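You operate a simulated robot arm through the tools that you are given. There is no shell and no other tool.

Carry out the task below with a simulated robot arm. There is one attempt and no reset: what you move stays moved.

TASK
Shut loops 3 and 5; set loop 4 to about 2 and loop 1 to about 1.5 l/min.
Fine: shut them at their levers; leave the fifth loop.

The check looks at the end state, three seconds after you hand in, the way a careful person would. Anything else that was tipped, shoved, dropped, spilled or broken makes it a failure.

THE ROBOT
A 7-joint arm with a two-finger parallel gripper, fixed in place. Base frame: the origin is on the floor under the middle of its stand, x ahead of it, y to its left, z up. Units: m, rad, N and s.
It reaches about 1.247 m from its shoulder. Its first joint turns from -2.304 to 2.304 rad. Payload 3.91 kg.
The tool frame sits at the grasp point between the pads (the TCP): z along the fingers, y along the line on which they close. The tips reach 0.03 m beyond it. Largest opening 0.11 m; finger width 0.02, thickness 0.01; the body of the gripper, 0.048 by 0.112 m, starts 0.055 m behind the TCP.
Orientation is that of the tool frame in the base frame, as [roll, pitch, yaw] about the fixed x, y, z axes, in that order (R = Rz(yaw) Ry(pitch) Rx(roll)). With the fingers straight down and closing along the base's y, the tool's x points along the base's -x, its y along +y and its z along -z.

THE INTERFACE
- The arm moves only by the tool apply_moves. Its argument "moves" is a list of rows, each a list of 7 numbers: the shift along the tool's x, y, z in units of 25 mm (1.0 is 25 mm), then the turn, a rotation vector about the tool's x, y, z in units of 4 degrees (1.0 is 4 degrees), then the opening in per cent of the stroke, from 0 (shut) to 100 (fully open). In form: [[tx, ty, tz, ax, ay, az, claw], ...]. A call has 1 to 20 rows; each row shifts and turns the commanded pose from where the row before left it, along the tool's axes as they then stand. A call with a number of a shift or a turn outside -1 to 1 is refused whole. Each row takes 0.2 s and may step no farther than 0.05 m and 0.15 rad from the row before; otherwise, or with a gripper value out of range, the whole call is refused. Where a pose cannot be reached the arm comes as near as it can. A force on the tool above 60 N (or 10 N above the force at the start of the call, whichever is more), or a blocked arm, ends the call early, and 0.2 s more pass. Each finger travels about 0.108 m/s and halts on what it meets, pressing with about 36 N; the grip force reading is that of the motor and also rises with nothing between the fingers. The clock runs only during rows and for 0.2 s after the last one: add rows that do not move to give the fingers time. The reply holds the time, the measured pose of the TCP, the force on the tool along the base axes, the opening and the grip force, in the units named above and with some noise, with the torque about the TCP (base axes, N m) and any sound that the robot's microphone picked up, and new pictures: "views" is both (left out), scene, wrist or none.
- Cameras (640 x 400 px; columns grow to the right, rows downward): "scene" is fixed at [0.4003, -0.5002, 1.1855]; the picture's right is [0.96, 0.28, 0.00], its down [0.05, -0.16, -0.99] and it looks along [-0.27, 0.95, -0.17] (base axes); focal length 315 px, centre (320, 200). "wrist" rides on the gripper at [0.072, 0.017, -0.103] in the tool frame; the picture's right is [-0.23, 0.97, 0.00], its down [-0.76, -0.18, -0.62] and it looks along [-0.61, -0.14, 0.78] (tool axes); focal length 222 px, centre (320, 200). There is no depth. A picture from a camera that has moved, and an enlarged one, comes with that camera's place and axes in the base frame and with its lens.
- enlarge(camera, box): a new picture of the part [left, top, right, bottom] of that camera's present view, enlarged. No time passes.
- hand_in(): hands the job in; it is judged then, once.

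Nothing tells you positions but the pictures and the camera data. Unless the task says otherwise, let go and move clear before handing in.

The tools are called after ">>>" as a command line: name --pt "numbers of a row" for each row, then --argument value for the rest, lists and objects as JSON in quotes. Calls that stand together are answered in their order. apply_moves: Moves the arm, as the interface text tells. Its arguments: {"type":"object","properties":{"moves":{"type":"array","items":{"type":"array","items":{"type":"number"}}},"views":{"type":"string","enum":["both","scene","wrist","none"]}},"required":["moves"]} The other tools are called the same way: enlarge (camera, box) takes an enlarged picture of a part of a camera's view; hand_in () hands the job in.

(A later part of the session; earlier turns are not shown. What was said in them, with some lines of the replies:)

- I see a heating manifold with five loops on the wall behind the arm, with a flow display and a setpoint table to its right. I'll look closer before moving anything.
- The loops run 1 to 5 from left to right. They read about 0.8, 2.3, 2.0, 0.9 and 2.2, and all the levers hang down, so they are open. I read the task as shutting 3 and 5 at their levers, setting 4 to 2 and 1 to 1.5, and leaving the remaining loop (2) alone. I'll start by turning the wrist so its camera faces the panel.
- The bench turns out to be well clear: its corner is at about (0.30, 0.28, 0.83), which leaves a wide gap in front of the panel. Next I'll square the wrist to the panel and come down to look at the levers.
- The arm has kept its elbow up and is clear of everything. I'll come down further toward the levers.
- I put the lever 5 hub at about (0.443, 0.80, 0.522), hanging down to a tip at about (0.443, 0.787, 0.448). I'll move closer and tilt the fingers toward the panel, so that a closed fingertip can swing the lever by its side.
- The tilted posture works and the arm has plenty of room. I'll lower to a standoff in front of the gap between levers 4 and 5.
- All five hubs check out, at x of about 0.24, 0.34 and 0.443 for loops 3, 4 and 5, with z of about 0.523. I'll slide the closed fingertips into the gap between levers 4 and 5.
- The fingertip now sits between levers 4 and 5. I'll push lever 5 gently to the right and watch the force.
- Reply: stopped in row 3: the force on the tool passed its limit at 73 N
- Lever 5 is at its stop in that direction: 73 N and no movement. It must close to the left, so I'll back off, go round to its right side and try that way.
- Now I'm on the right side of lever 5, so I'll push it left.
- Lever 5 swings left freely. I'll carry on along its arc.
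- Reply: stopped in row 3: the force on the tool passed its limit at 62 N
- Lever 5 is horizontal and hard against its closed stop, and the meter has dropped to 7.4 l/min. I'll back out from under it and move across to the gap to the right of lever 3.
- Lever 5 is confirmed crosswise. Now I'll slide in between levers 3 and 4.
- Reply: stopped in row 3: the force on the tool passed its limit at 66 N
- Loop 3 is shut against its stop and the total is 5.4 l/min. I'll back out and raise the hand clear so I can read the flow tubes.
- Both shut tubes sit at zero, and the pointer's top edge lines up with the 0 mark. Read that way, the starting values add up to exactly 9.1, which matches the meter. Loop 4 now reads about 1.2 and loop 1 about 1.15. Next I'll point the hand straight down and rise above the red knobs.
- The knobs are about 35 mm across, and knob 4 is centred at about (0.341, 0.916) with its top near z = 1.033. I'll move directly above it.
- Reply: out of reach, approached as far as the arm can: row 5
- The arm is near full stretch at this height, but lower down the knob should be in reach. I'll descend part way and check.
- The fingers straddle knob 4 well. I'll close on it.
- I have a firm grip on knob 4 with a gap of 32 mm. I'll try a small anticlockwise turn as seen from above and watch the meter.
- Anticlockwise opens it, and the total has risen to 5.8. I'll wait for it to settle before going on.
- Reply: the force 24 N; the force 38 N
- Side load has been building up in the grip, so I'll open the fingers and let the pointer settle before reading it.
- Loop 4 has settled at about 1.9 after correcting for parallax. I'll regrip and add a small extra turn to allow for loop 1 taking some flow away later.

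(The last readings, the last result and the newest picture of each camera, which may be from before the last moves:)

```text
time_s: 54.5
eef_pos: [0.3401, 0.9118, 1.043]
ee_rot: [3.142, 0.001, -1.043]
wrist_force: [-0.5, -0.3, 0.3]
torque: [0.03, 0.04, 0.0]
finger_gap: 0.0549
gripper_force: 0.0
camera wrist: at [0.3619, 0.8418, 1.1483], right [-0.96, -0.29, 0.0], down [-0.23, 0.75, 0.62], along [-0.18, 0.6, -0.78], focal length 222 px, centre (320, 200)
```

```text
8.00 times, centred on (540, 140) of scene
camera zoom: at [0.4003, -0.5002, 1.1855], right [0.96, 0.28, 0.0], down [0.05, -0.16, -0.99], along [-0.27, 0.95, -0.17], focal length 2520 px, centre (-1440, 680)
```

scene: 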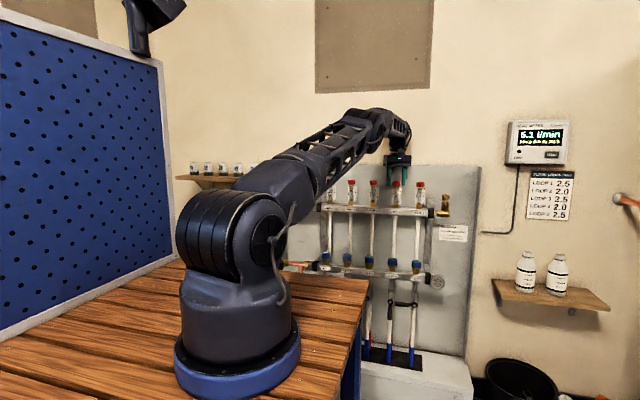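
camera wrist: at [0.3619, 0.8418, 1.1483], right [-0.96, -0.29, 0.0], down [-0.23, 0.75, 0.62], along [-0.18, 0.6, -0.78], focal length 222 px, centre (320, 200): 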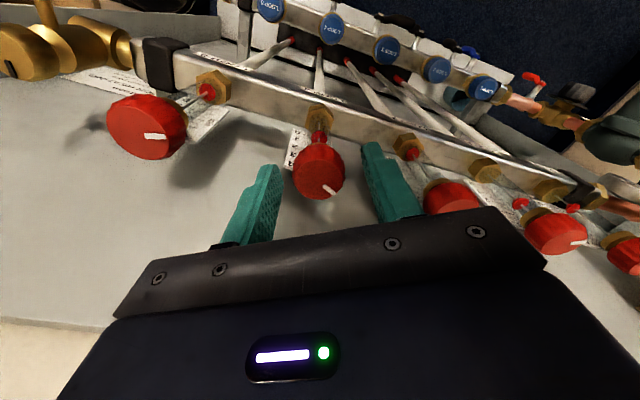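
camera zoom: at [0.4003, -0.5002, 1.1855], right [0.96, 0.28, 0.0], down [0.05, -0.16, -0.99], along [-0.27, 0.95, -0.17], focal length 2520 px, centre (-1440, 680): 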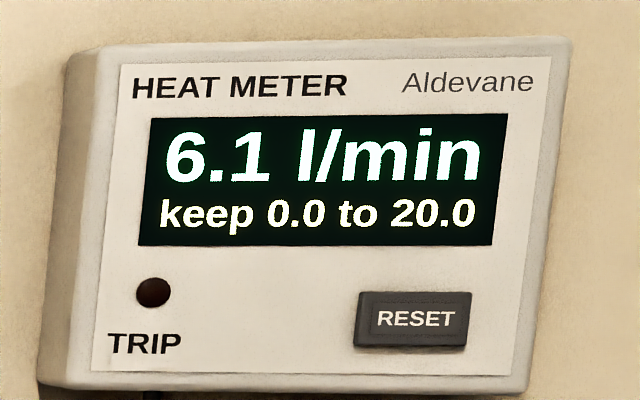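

>>> apply_moves --pt "0 0 0 0 0 0 20" --pt "0 0 0 0 0 0 20" --pt "0 0 0 0 0 -1 20" --pt "0 0 0 0 0 -1 20" --pt "0 0 0 0 0 0 50" --pt "0 0 0 0 0 0 50" --pt "0 0 0 0 0 0 50" --pt "0 0 0 0 0 0 50" --pt "0 0 0 0 0 0 50" --pt "0 0 0 0 0 0 50" --pt "0 0 0 0 0 0 50" --pt "0 0 0 0 0 0 50" --pt "0 0 0 0 0 0 50" --pt "0 0 0 0 0 0 50" --pt "0 0 0 0 0 0 50" --views "wrist"

>>> enlarge --camera "scene" --box '[394, 184, 406, 206]'

>>> enlarge --camera "scene" --box '[500, 115, 580, 165]'

>>> enlarge --camera "wrist" --box '[220, 110, 440, 240]'

```text
time_s: 57.6
eef_pos: [0.34, 0.9137, 1.0445]
ee_rot: [-3.141, 0.002, -0.903]
wrist_force: [0.3, 0.2, 0.4]
torque: [-0.01, 0.02, 0.0]
finger_gap: 0.0549
gripper_force: 0.0
camera wrist: at [0.3717, 0.8456, 1.1484], right [-0.91, -0.42, 0.0], down [-0.33, 0.71, 0.62], along [-0.26, 0.57, -0.78], focal length 222 px, centre (320, 200)
```

wrist: 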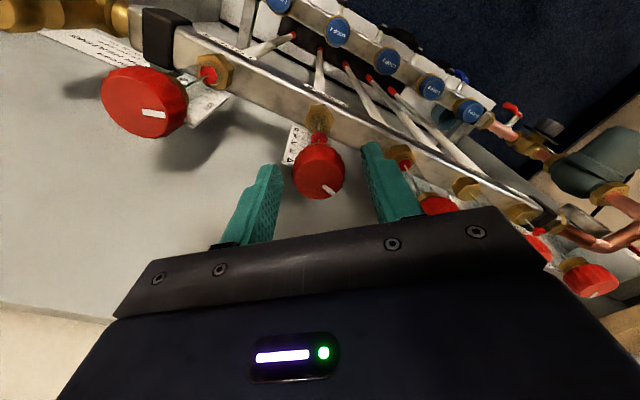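

```text
16.00 times, centred on (400, 195) of scene
camera zoom: at [0.4003, -0.5002, 1.1855], right [0.96, 0.28, 0.0], down [0.05, -0.16, -0.99], along [-0.27, 0.95, -0.17], focal length 5041 px, centre (-960, 280)
```

zoom: 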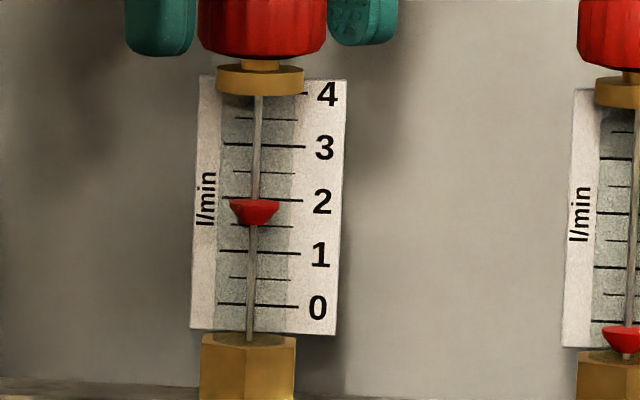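

```text
8.00 times, centred on (540, 140) of scene
camera zoom: at [0.4003, -0.5002, 1.1855], right [0.96, 0.28, 0.0], down [0.05, -0.16, -0.99], along [-0.27, 0.95, -0.17], focal length 2520 px, centre (-1440, 680)
```

zoom: 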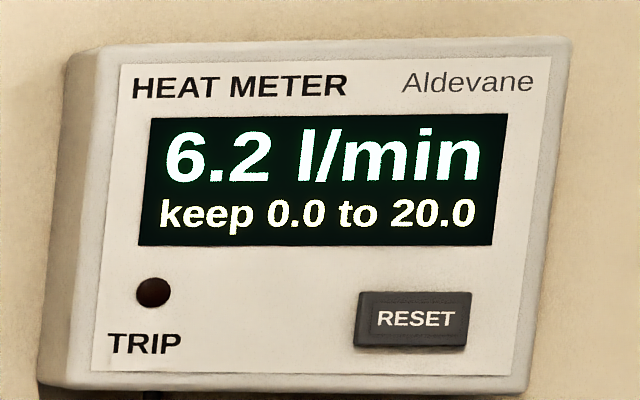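

```text
2.91 times, centred on (330, 175) of wrist
camera zoom: at [0.3717, 0.8456, 1.1484], right [-0.91, -0.42, 0.0], down [-0.33, 0.71, 0.62], along [-0.26, 0.57, -0.78], focal length 646 px, centre (291, 273)
```

zoom: 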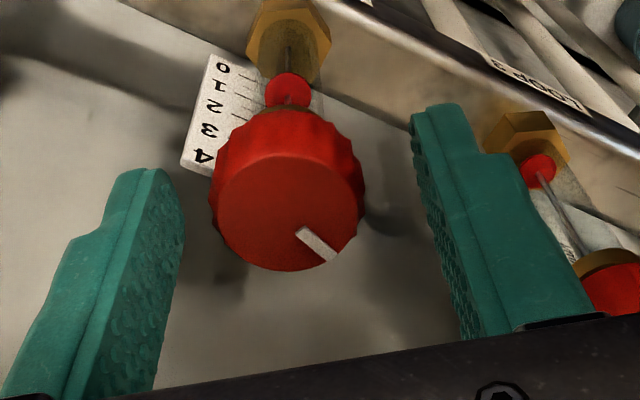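

Loop 4 now reads about 2.03 and the meter shows 6.2. I'll lift off straight up, ease back from the wall and turn the hand square again, then go to knob 1.

>>> apply_moves --pt "0 0 -0.9 0 0 0 50" --pt "0 0 -0.9 0 0 0 50" --pt "0.6 0.48 -0.6 0 0 0 50" --pt "0.6 0.48 -0.6 0 0 0 50" --pt "0.6 0.48 -0.4 0 0 0 50" --pt "0.6 0.48 0 0 0 0 50" --pt "0 0 0 0 0 0.955 50" --pt "0 0 0 0 0 0.955 50" --pt "0 0 0 0 0 0.955 50" --pt "0 0 0 0 0 0.955 50" --pt "0 0 0 0 0 0.955 50" --pt "0 0 0 0 0 0.955 50" --pt "0 0 0 0 0 0.955 50" --pt "0 0 0 0 0 0.955 50" --pt "0 0 0 0 0 0.955 50" --pt "0 0 0 0 0 0.955 50" --views "both"

```text
time_s: 61.0
eef_pos: [0.3384, 0.8374, 1.1291]
ee_rot: [3.14, 0.001, -1.573]
wrist_force: [0.8, 0.5, 0.1]
torque: [-0.01, 0.01, 0.03]
finger_gap: 0.0549
gripper_force: 0.1
camera wrist: at [0.3222, 0.7635, 1.2334], right [-0.97, 0.23, 0.0], down [0.18, 0.76, 0.62], along [0.14, 0.61, -0.78], focal length 222 px, centre (320, 200)
```

scene: 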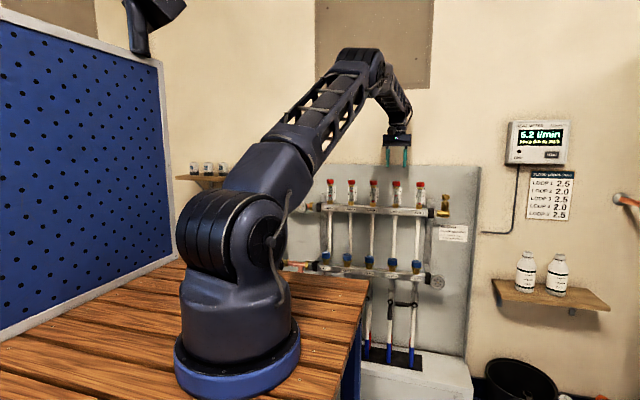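
wrist: 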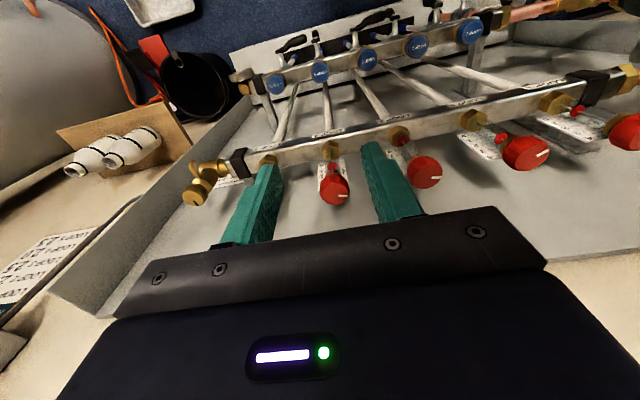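

>>> apply_moves --pt "0 0.9 0 0 0 0 50" --pt "0 0.9 0 0 0 0 50" --pt "0 0.9 0 0 0 0 50" --pt "0 0.9 0 0 0 0 50" --pt "0 0.9 0 0 0 0 50" --pt "0 0.9 0 0 0 0 50" --pt "0 0.9 0 0 0 0 50" --pt "0 0.9 0 0 0 0 50" --pt "0 0.9 0 0 0 0 50" --pt "0 0.9 0 0 0 0 50" --pt "0 0.9 0 0 0 0 50" --pt "0 0.9 0 0 0 0 50" --views "both"

>>> enlarge --camera "wrist" --box '[220, 110, 640, 330]'

>>> enlarge --camera "scene" --box '[170, 110, 350, 220]'

```text
time_s: 63.6
eef_pos: [0.0691, 0.8372, 1.1293]
ee_rot: [3.141, 0.002, -1.572]
wrist_force: [0.0, -0.3, 0.2]
torque: [0.05, 0.01, 0.0]
finger_gap: 0.0548
gripper_force: 0.1
camera wrist: at [0.053, 0.7638, 1.2337], right [-0.97, 0.23, 0.0], down [0.18, 0.76, 0.62], along [0.14, 0.61, -0.78], focal length 222 px, centre (320, 200)
```

scene: 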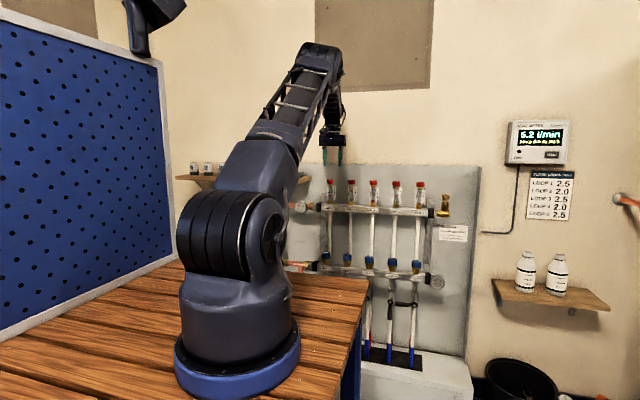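
wrist: 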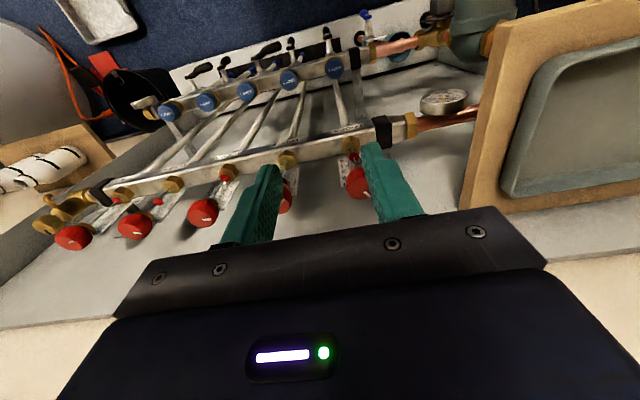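

```text
1.52 times, centred on (430, 220) of wrist
camera zoom: at [0.053, 0.7638, 1.2337], right [-0.97, 0.23, 0.0], down [0.18, 0.76, 0.62], along [0.14, 0.61, -0.78], focal length 338 px, centre (152, 170)
```

zoom: 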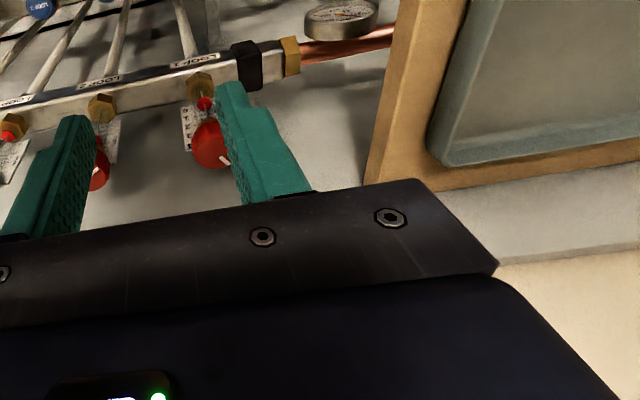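

```text
3.56 times, centred on (260, 165) of scene
camera zoom: at [0.4003, -0.5002, 1.1855], right [0.96, 0.28, 0.0], down [0.05, -0.16, -0.99], along [-0.27, 0.95, -0.17], focal length 1120 px, centre (533, 324)
```

zoom: 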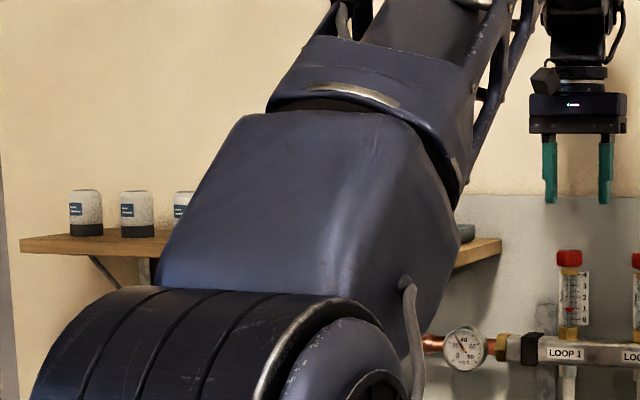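

The shelf's right-hand end is at about x = -0.07, so there's clearance at knob 1. I'll centre over knob 1.

>>> apply_moves --pt "0 0.66 0 0 0 0 50" --pt "0 0.66 0 0 0 0 50" --views "wrist"

>>> enlarge --camera "wrist" --box '[220, 110, 440, 240]'

```text
time_s: 64.2
eef_pos: [0.0354, 0.8352, 1.1305]
ee_rot: [3.139, 0.001, -1.571]
wrist_force: [0.5, 0.0, -0.3]
torque: [0.0, 0.01, 0.0]
finger_gap: 0.055
gripper_force: 0.1
camera wrist: at [0.0194, 0.7633, 1.2337], right [-0.97, 0.23, 0.0], down [0.18, 0.76, 0.62], along [0.14, 0.61, -0.78], focal length 222 px, centre (320, 200)
```

wrist: 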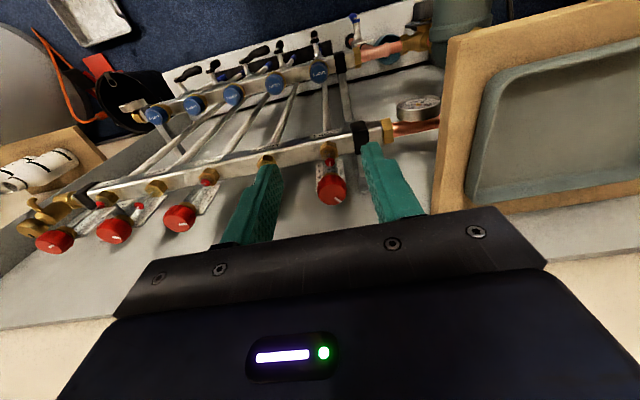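

```text
2.91 times, centred on (330, 175) of wrist
camera zoom: at [0.0194, 0.7633, 1.2337], right [-0.97, 0.23, 0.0], down [0.18, 0.76, 0.62], along [0.14, 0.61, -0.78], focal length 646 px, centre (291, 273)
```

zoom: 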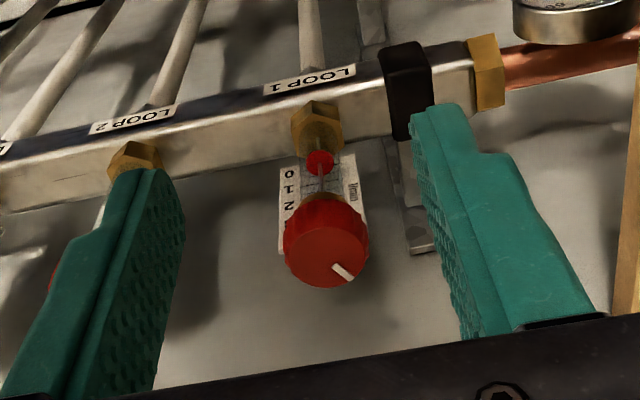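

>>> apply_moves --pt "-0.79 -0.043 0.5 0 0 0 50" --pt "-0.79 -0.043 0.5 0 0 0 50" --pt "-0.79 -0.043 0.5 0 0 0 50" --pt "-0.79 -0.043 0.4 0 0 0 50" --views "both"

>>> enlarge --camera "wrist" --box '[220, 110, 440, 240]'

>>> enlarge --camera "scene" --box '[290, 140, 380, 220]'

```text
time_s: 65.2
eef_pos: [0.0416, 0.915, 1.083]
ee_rot: [3.141, 0.004, -1.572]
wrist_force: [-0.6, -0.7, 0.7]
torque: [0.05, -0.01, -0.04]
finger_gap: 0.0551
gripper_force: 0.1
camera wrist: at [0.0244, 0.8417, 1.1868], right [-0.97, 0.23, 0.0], down [0.18, 0.76, 0.63], along [0.14, 0.61, -0.78], focal length 222 px, centre (320, 200)
```

scene: 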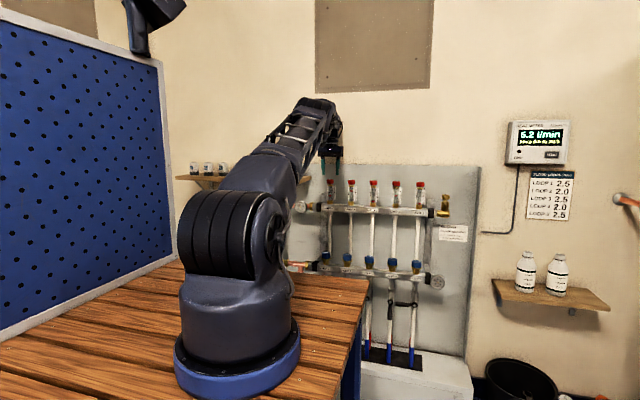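
wrist: 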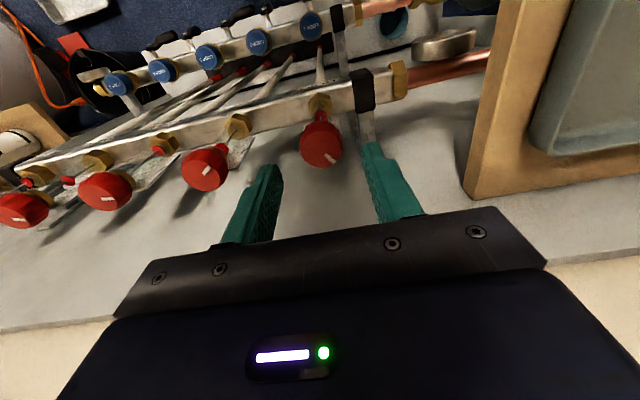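

```text
2.91 times, centred on (330, 175) of wrist
camera zoom: at [0.0244, 0.8417, 1.1868], right [-0.97, 0.23, 0.0], down [0.18, 0.76, 0.63], along [0.14, 0.61, -0.78], focal length 646 px, centre (291, 273)
```

zoom: 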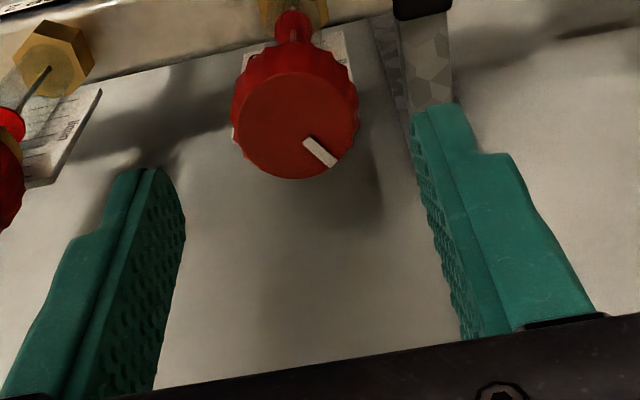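

```text
5.00 times, centred on (335, 180) of scene
camera zoom: at [0.4003, -0.5002, 1.1855], right [0.96, 0.28, 0.0], down [0.05, -0.16, -0.99], along [-0.27, 0.95, -0.17], focal length 1575 px, centre (245, 300)
```

zoom: 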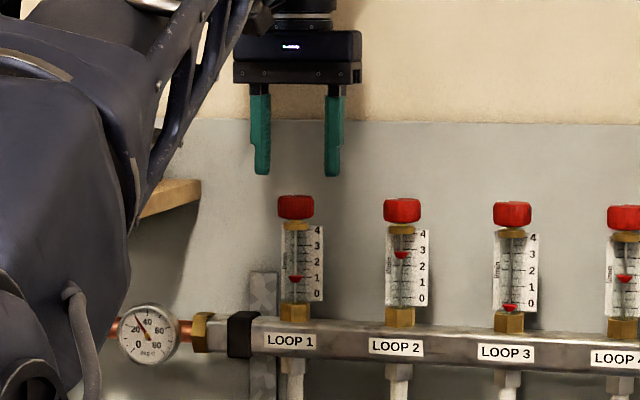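

Knob 1 is centred on the hand's axis. I'll go down, grip it, turn about 12° anticlockwise and release to read.

>>> apply_moves --pt "0 0 0.8 0 0 0 50" --pt "0 0 0.72 0 0 0 50" --pt "0 0 0 0 0 0 50" --views "wrist"

>>> enlarge --camera "scene" --box '[290, 140, 380, 220]'

>>> enlarge --camera "wrist" --box '[220, 110, 440, 240]'

```text
time_s: 66.0
eef_pos: [0.0412, 0.9157, 1.0436]
ee_rot: [3.139, 0.003, -1.57]
wrist_force: [-0.6, -0.1, 0.0]
torque: [-0.05, 0.01, -0.01]
finger_gap: 0.0551
gripper_force: 0.1
camera wrist: at [0.024, 0.8425, 1.1478], right [-0.97, 0.23, 0.0], down [0.18, 0.76, 0.62], along [0.14, 0.61, -0.78], focal length 222 px, centre (320, 200)
```

wrist: 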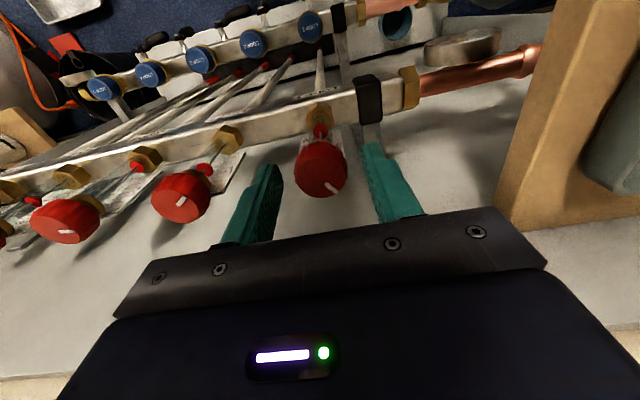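

```text
5.00 times, centred on (335, 180) of scene
camera zoom: at [0.4003, -0.5002, 1.1855], right [0.96, 0.28, 0.0], down [0.05, -0.16, -0.99], along [-0.27, 0.95, -0.17], focal length 1575 px, centre (245, 300)
```

zoom: 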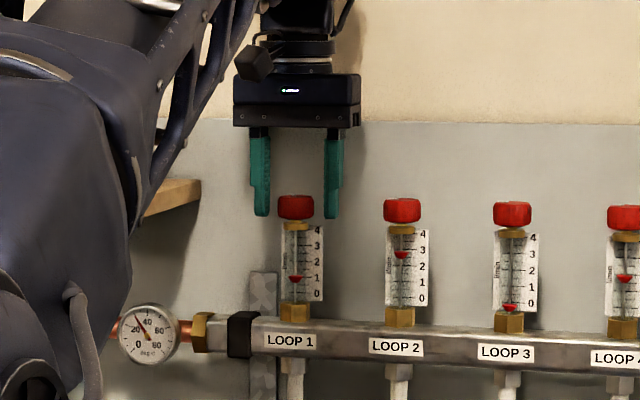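

```text
2.91 times, centred on (330, 175) of wrist
camera zoom: at [0.024, 0.8425, 1.1478], right [-0.97, 0.23, 0.0], down [0.18, 0.76, 0.62], along [0.14, 0.61, -0.78], focal length 646 px, centre (291, 273)
```

zoom: 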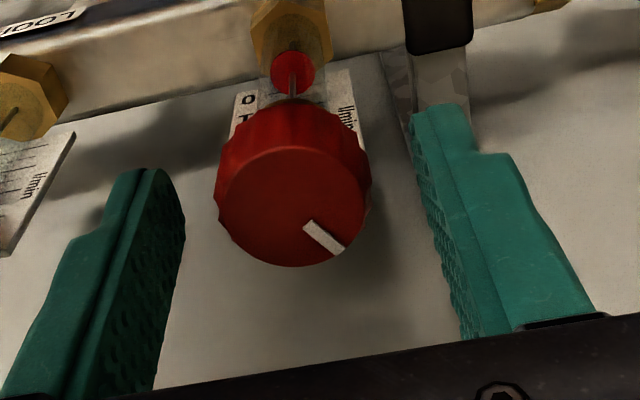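

>>> apply_moves --pt "0.07 0 0 0 0 0 20" --pt "0 0 0 0 0 0 20" --pt "0 0 0 0 0 0 20" --pt "0 0 0 0 0 -1 20" --pt "0 0 0 0 0 -1 20" --pt "0 0 0 0 0 -1 20" --pt "0 0 0 0 0 0 50" --pt "0 0 0 0 0 0 50" --pt "0 0 0 0 0 0 50" --pt "0 0 0 0 0 0 50" --pt "0 0 0 0 0 0 50" --pt "0 0 0 0 0 0 50" --pt "0 0 0 0 0 0 50" --pt "0 0 0 0 0 0 50" --pt "0 0 0 0 0 0 50" --pt "0 0 0 0 0 0 50" --views "both"

>>> enlarge --camera "scene" --box '[327, 182, 341, 206]'

>>> enlarge --camera "scene" --box '[394, 184, 406, 206]'

>>> enlarge --camera "scene" --box '[500, 115, 580, 165]'

>>> enlarge --camera "scene" --box '[346, 182, 360, 206]'

```text
time_s: 69.5
eef_pos: [0.0403, 0.9139, 1.0441]
ee_rot: [3.141, 0.003, -1.362]
wrist_force: [-0.6, 0.2, -0.2]
torque: [-0.01, 0.0, 0.05]
finger_gap: 0.0548
gripper_force: 0.0
camera wrist: at [0.0391, 0.8393, 1.1483], right [-1.0, 0.02, 0.0], down [0.02, 0.78, 0.62], along [0.01, 0.62, -0.78], focal length 222 px, centre (320, 200)
```

scene: 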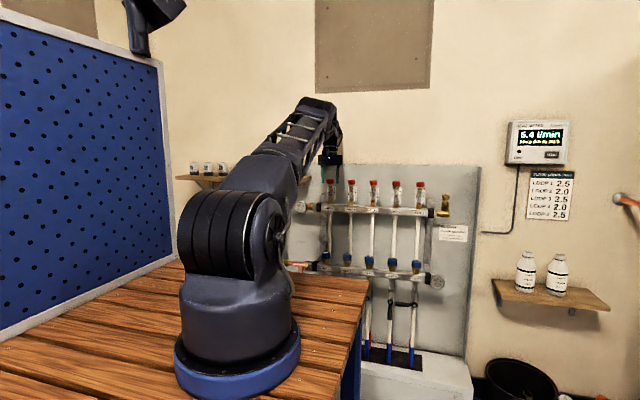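
wrist: 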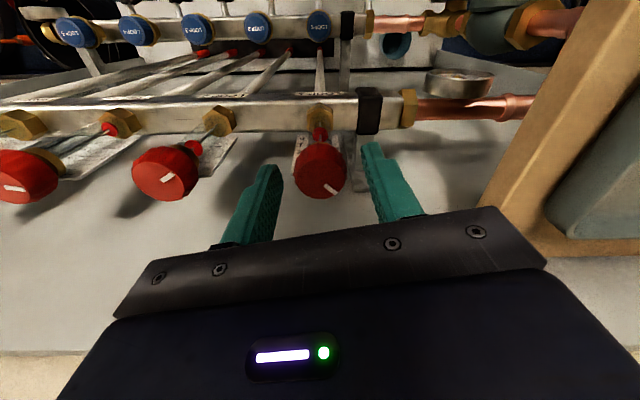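

```text
16.00 times, centred on (334, 194) of scene
camera zoom: at [0.4003, -0.5002, 1.1855], right [0.96, 0.28, 0.0], down [0.05, -0.16, -0.99], along [-0.27, 0.95, -0.17], focal length 5041 px, centre (96, 296)
```

zoom: 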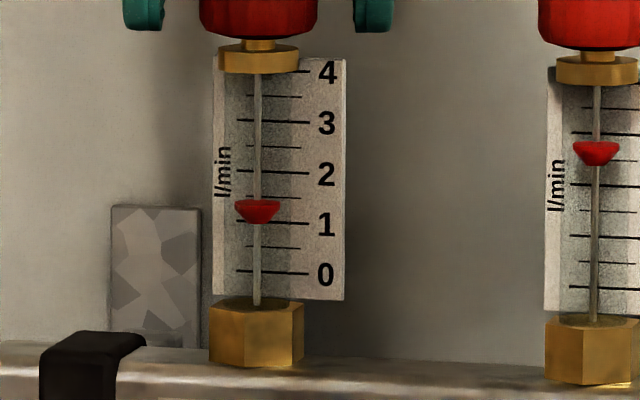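

```text
16.00 times, centred on (400, 195) of scene
camera zoom: at [0.4003, -0.5002, 1.1855], right [0.96, 0.28, 0.0], down [0.05, -0.16, -0.99], along [-0.27, 0.95, -0.17], focal length 5041 px, centre (-960, 280)
```

zoom: 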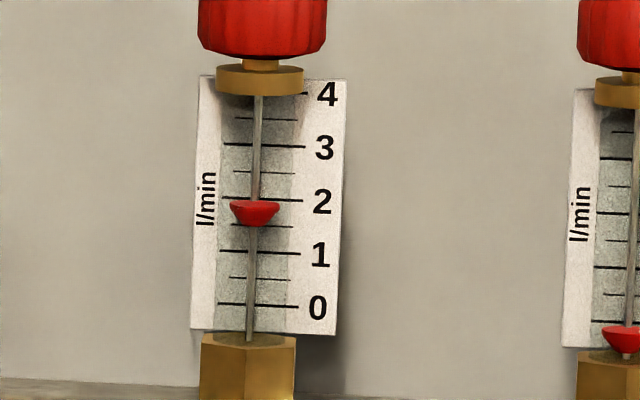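

```text
8.00 times, centred on (540, 140) of scene
camera zoom: at [0.4003, -0.5002, 1.1855], right [0.96, 0.28, 0.0], down [0.05, -0.16, -0.99], along [-0.27, 0.95, -0.17], focal length 2520 px, centre (-1440, 680)
```

zoom: 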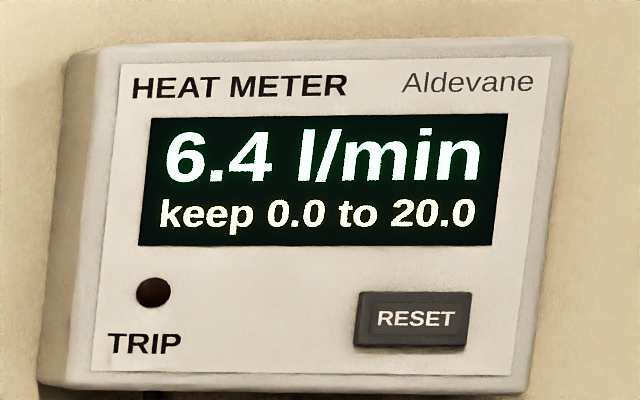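

```text
16.00 times, centred on (353, 194) of scene
camera zoom: at [0.4003, -0.5002, 1.1855], right [0.96, 0.28, 0.0], down [0.05, -0.16, -0.99], along [-0.27, 0.95, -0.17], focal length 5041 px, centre (-208, 296)
```

zoom: 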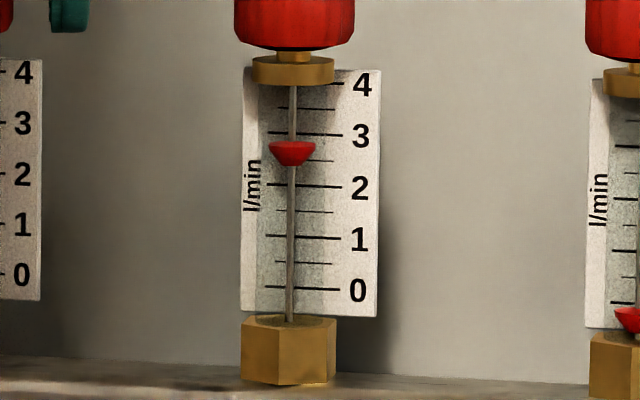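

Loop 1 reads about 1.48, loop 4 about 2.02 and loop 2 about 2.9. Together they match the meter's 6.4. I'll lift clear and check everything once more.

>>> apply_moves --pt "0 0 -0.8 0 0 0 50" --pt "0 0 -1 0 0 0 50" --pt "0 0 -1 0 0 0 50" --pt "0.8 0 -0.8 0 0 0 50" --pt "0.9 0 -0.8 0 0 0 50" --pt "0.9 0 -0.8 0 0 0 50" --pt "0.9 0 -0.8 0 0 0 50" --pt "0.9 0 -0.8 0 0 0 50" --pt "0.9 0 -0.8 0 0 0 50" --pt "0.9 0 -0.8 0 0 0 50" --pt "0.9 0 -0.8 0 0 0 50" --pt "0.9 0 -0.5 0 0 0 50" --pt "0.9 0 0 0 0 0 50" --views "both"

>>> enlarge --camera "scene" --box '[327, 182, 341, 206]'

>>> enlarge --camera "scene" --box '[394, 184, 406, 206]'

>>> enlarge --camera "scene" --box '[500, 115, 580, 165]'

>>> enlarge --camera "scene" --box '[300, 165, 480, 345]'

>>> enlarge --camera "wrist" --box '[120, 0, 480, 220]'

```text
time_s: 72.2
eef_pos: [0.0867, 0.6967, 1.2855]
ee_rot: [3.139, 0.003, -1.363]
wrist_force: [-0.9, 1.5, -0.8]
torque: [-0.07, -0.02, 0.0]
finger_gap: 0.0549
gripper_force: 0.1
camera wrist: at [0.0857, 0.6213, 1.3898], right [-1.0, 0.02, 0.0], down [0.02, 0.78, 0.62], along [0.01, 0.62, -0.78], focal length 222 px, centre (320, 200)
```

scene: 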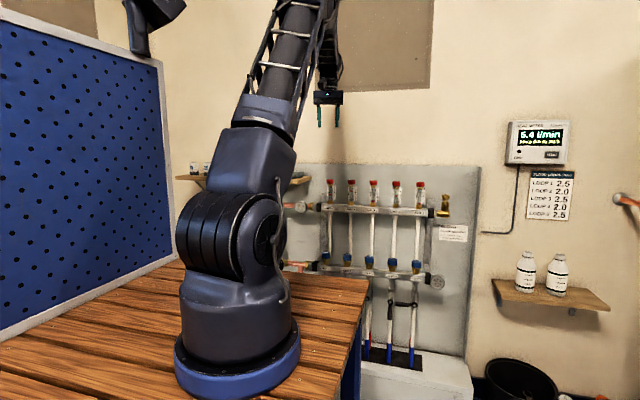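
wrist: 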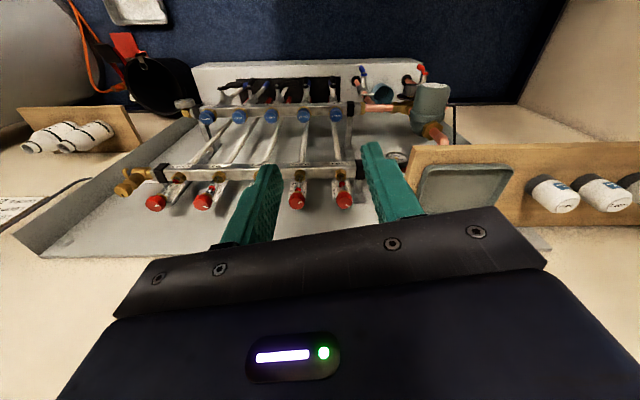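

```text
16.00 times, centred on (334, 194) of scene
camera zoom: at [0.4003, -0.5002, 1.1855], right [0.96, 0.28, 0.0], down [0.05, -0.16, -0.99], along [-0.27, 0.95, -0.17], focal length 5041 px, centre (96, 296)
```

zoom: 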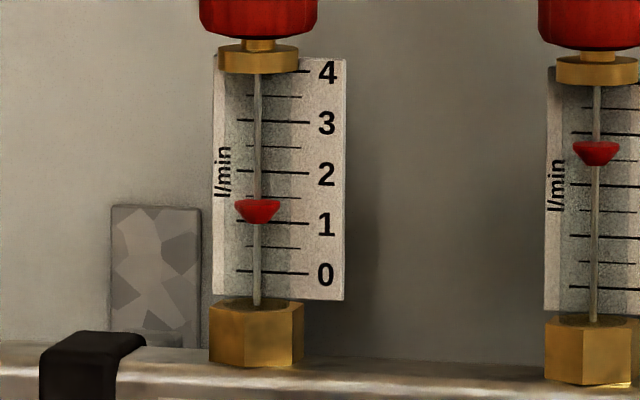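

```text
16.00 times, centred on (400, 195) of scene
camera zoom: at [0.4003, -0.5002, 1.1855], right [0.96, 0.28, 0.0], down [0.05, -0.16, -0.99], along [-0.27, 0.95, -0.17], focal length 5041 px, centre (-960, 280)
```

zoom: 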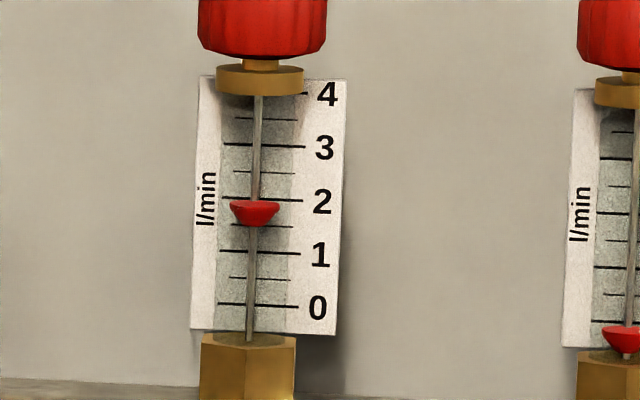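

```text
8.00 times, centred on (540, 140) of scene
camera zoom: at [0.4003, -0.5002, 1.1855], right [0.96, 0.28, 0.0], down [0.05, -0.16, -0.99], along [-0.27, 0.95, -0.17], focal length 2520 px, centre (-1440, 680)
```

zoom: 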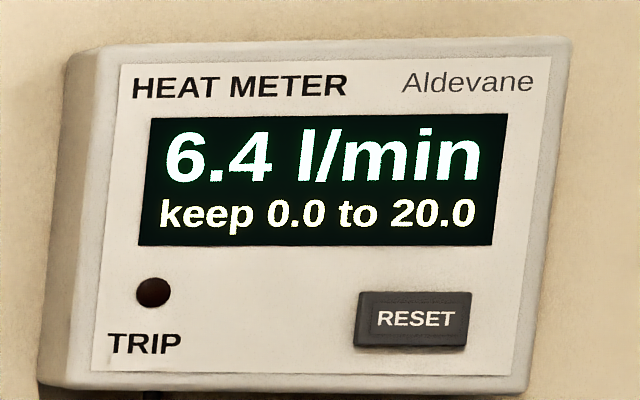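

```text
2.22 times, centred on (390, 255) of scene
camera zoom: at [0.4003, -0.5002, 1.1855], right [0.96, 0.28, 0.0], down [0.05, -0.16, -0.99], along [-0.27, 0.95, -0.17], focal length 700 px, centre (164, 78)
```

zoom: 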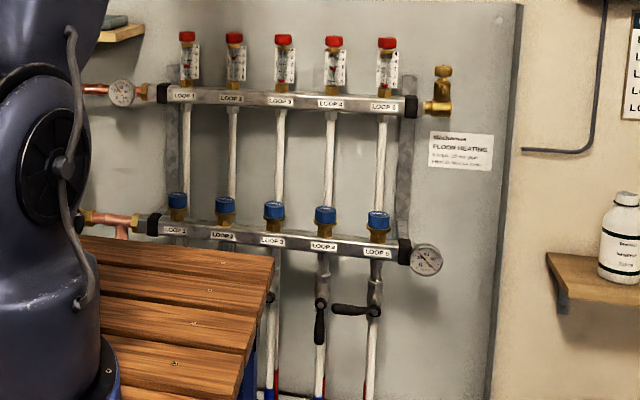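

```text
1.78 times, centred on (300, 110) of wrist
camera zoom: at [0.0857, 0.6213, 1.3898], right [-1.0, 0.02, 0.0], down [0.02, 0.78, 0.62], along [0.01, 0.62, -0.78], focal length 395 px, centre (356, 360)
```

zoom: 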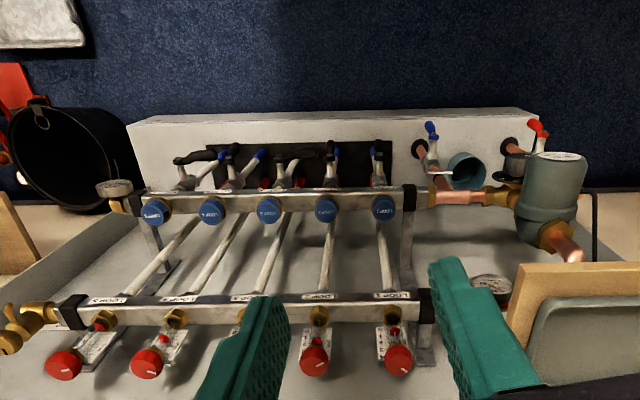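

Everything checks out: levers 3 and 5 are crosswise with their tubes at zero, loop 4 is at about 2.0, loop 1 is at about 1.5, and I never touched loop 2's knob or lever. The gripper is open and clear of the panel, the trip lamp is dark, and the total is 6.4 l/min. I'm handing in.

>>> hand_in

```text
The job is handed in.
```

The job is handed in: loops 3 and 5 are shut at their levers, and loops 4 and 1 are set. I don't have the result of the check.

| Loop | Asked for | Final reading | How |
|---|---|---|---|
| 1 | about 1.5 l/min | about 1.5 | red knob |
| 2 | leave | about 2.9 | not touched |
| 3 | shut | 0 | lever, at its closed stop |
| 4 | about 2 l/min | about 2.0 | red knob |
| 5 | shut | 0 | lever, at its closed stop |

- **"The fifth loop":** I took this to mean loop 2, the only loop your task doesn't name, because your first line asks for loop 5 to be shut. If you meant loop 5 itself, it should have been left open.
- **Loop 2's flow:** it rose from about 2.5 to 2.9 l/min. I didn't touch it; shutting the other loops pushed more flow through it.
- **First push on lever 5:** I pushed it the wrong way at first. It met its stop at 73 N without moving, so I closed it the other way.

The heat meter shows 6.4 l/min, which matches the tube readings. The trip lamp is off, and I saw nothing else moved. The gripper is open and clear of the panel.
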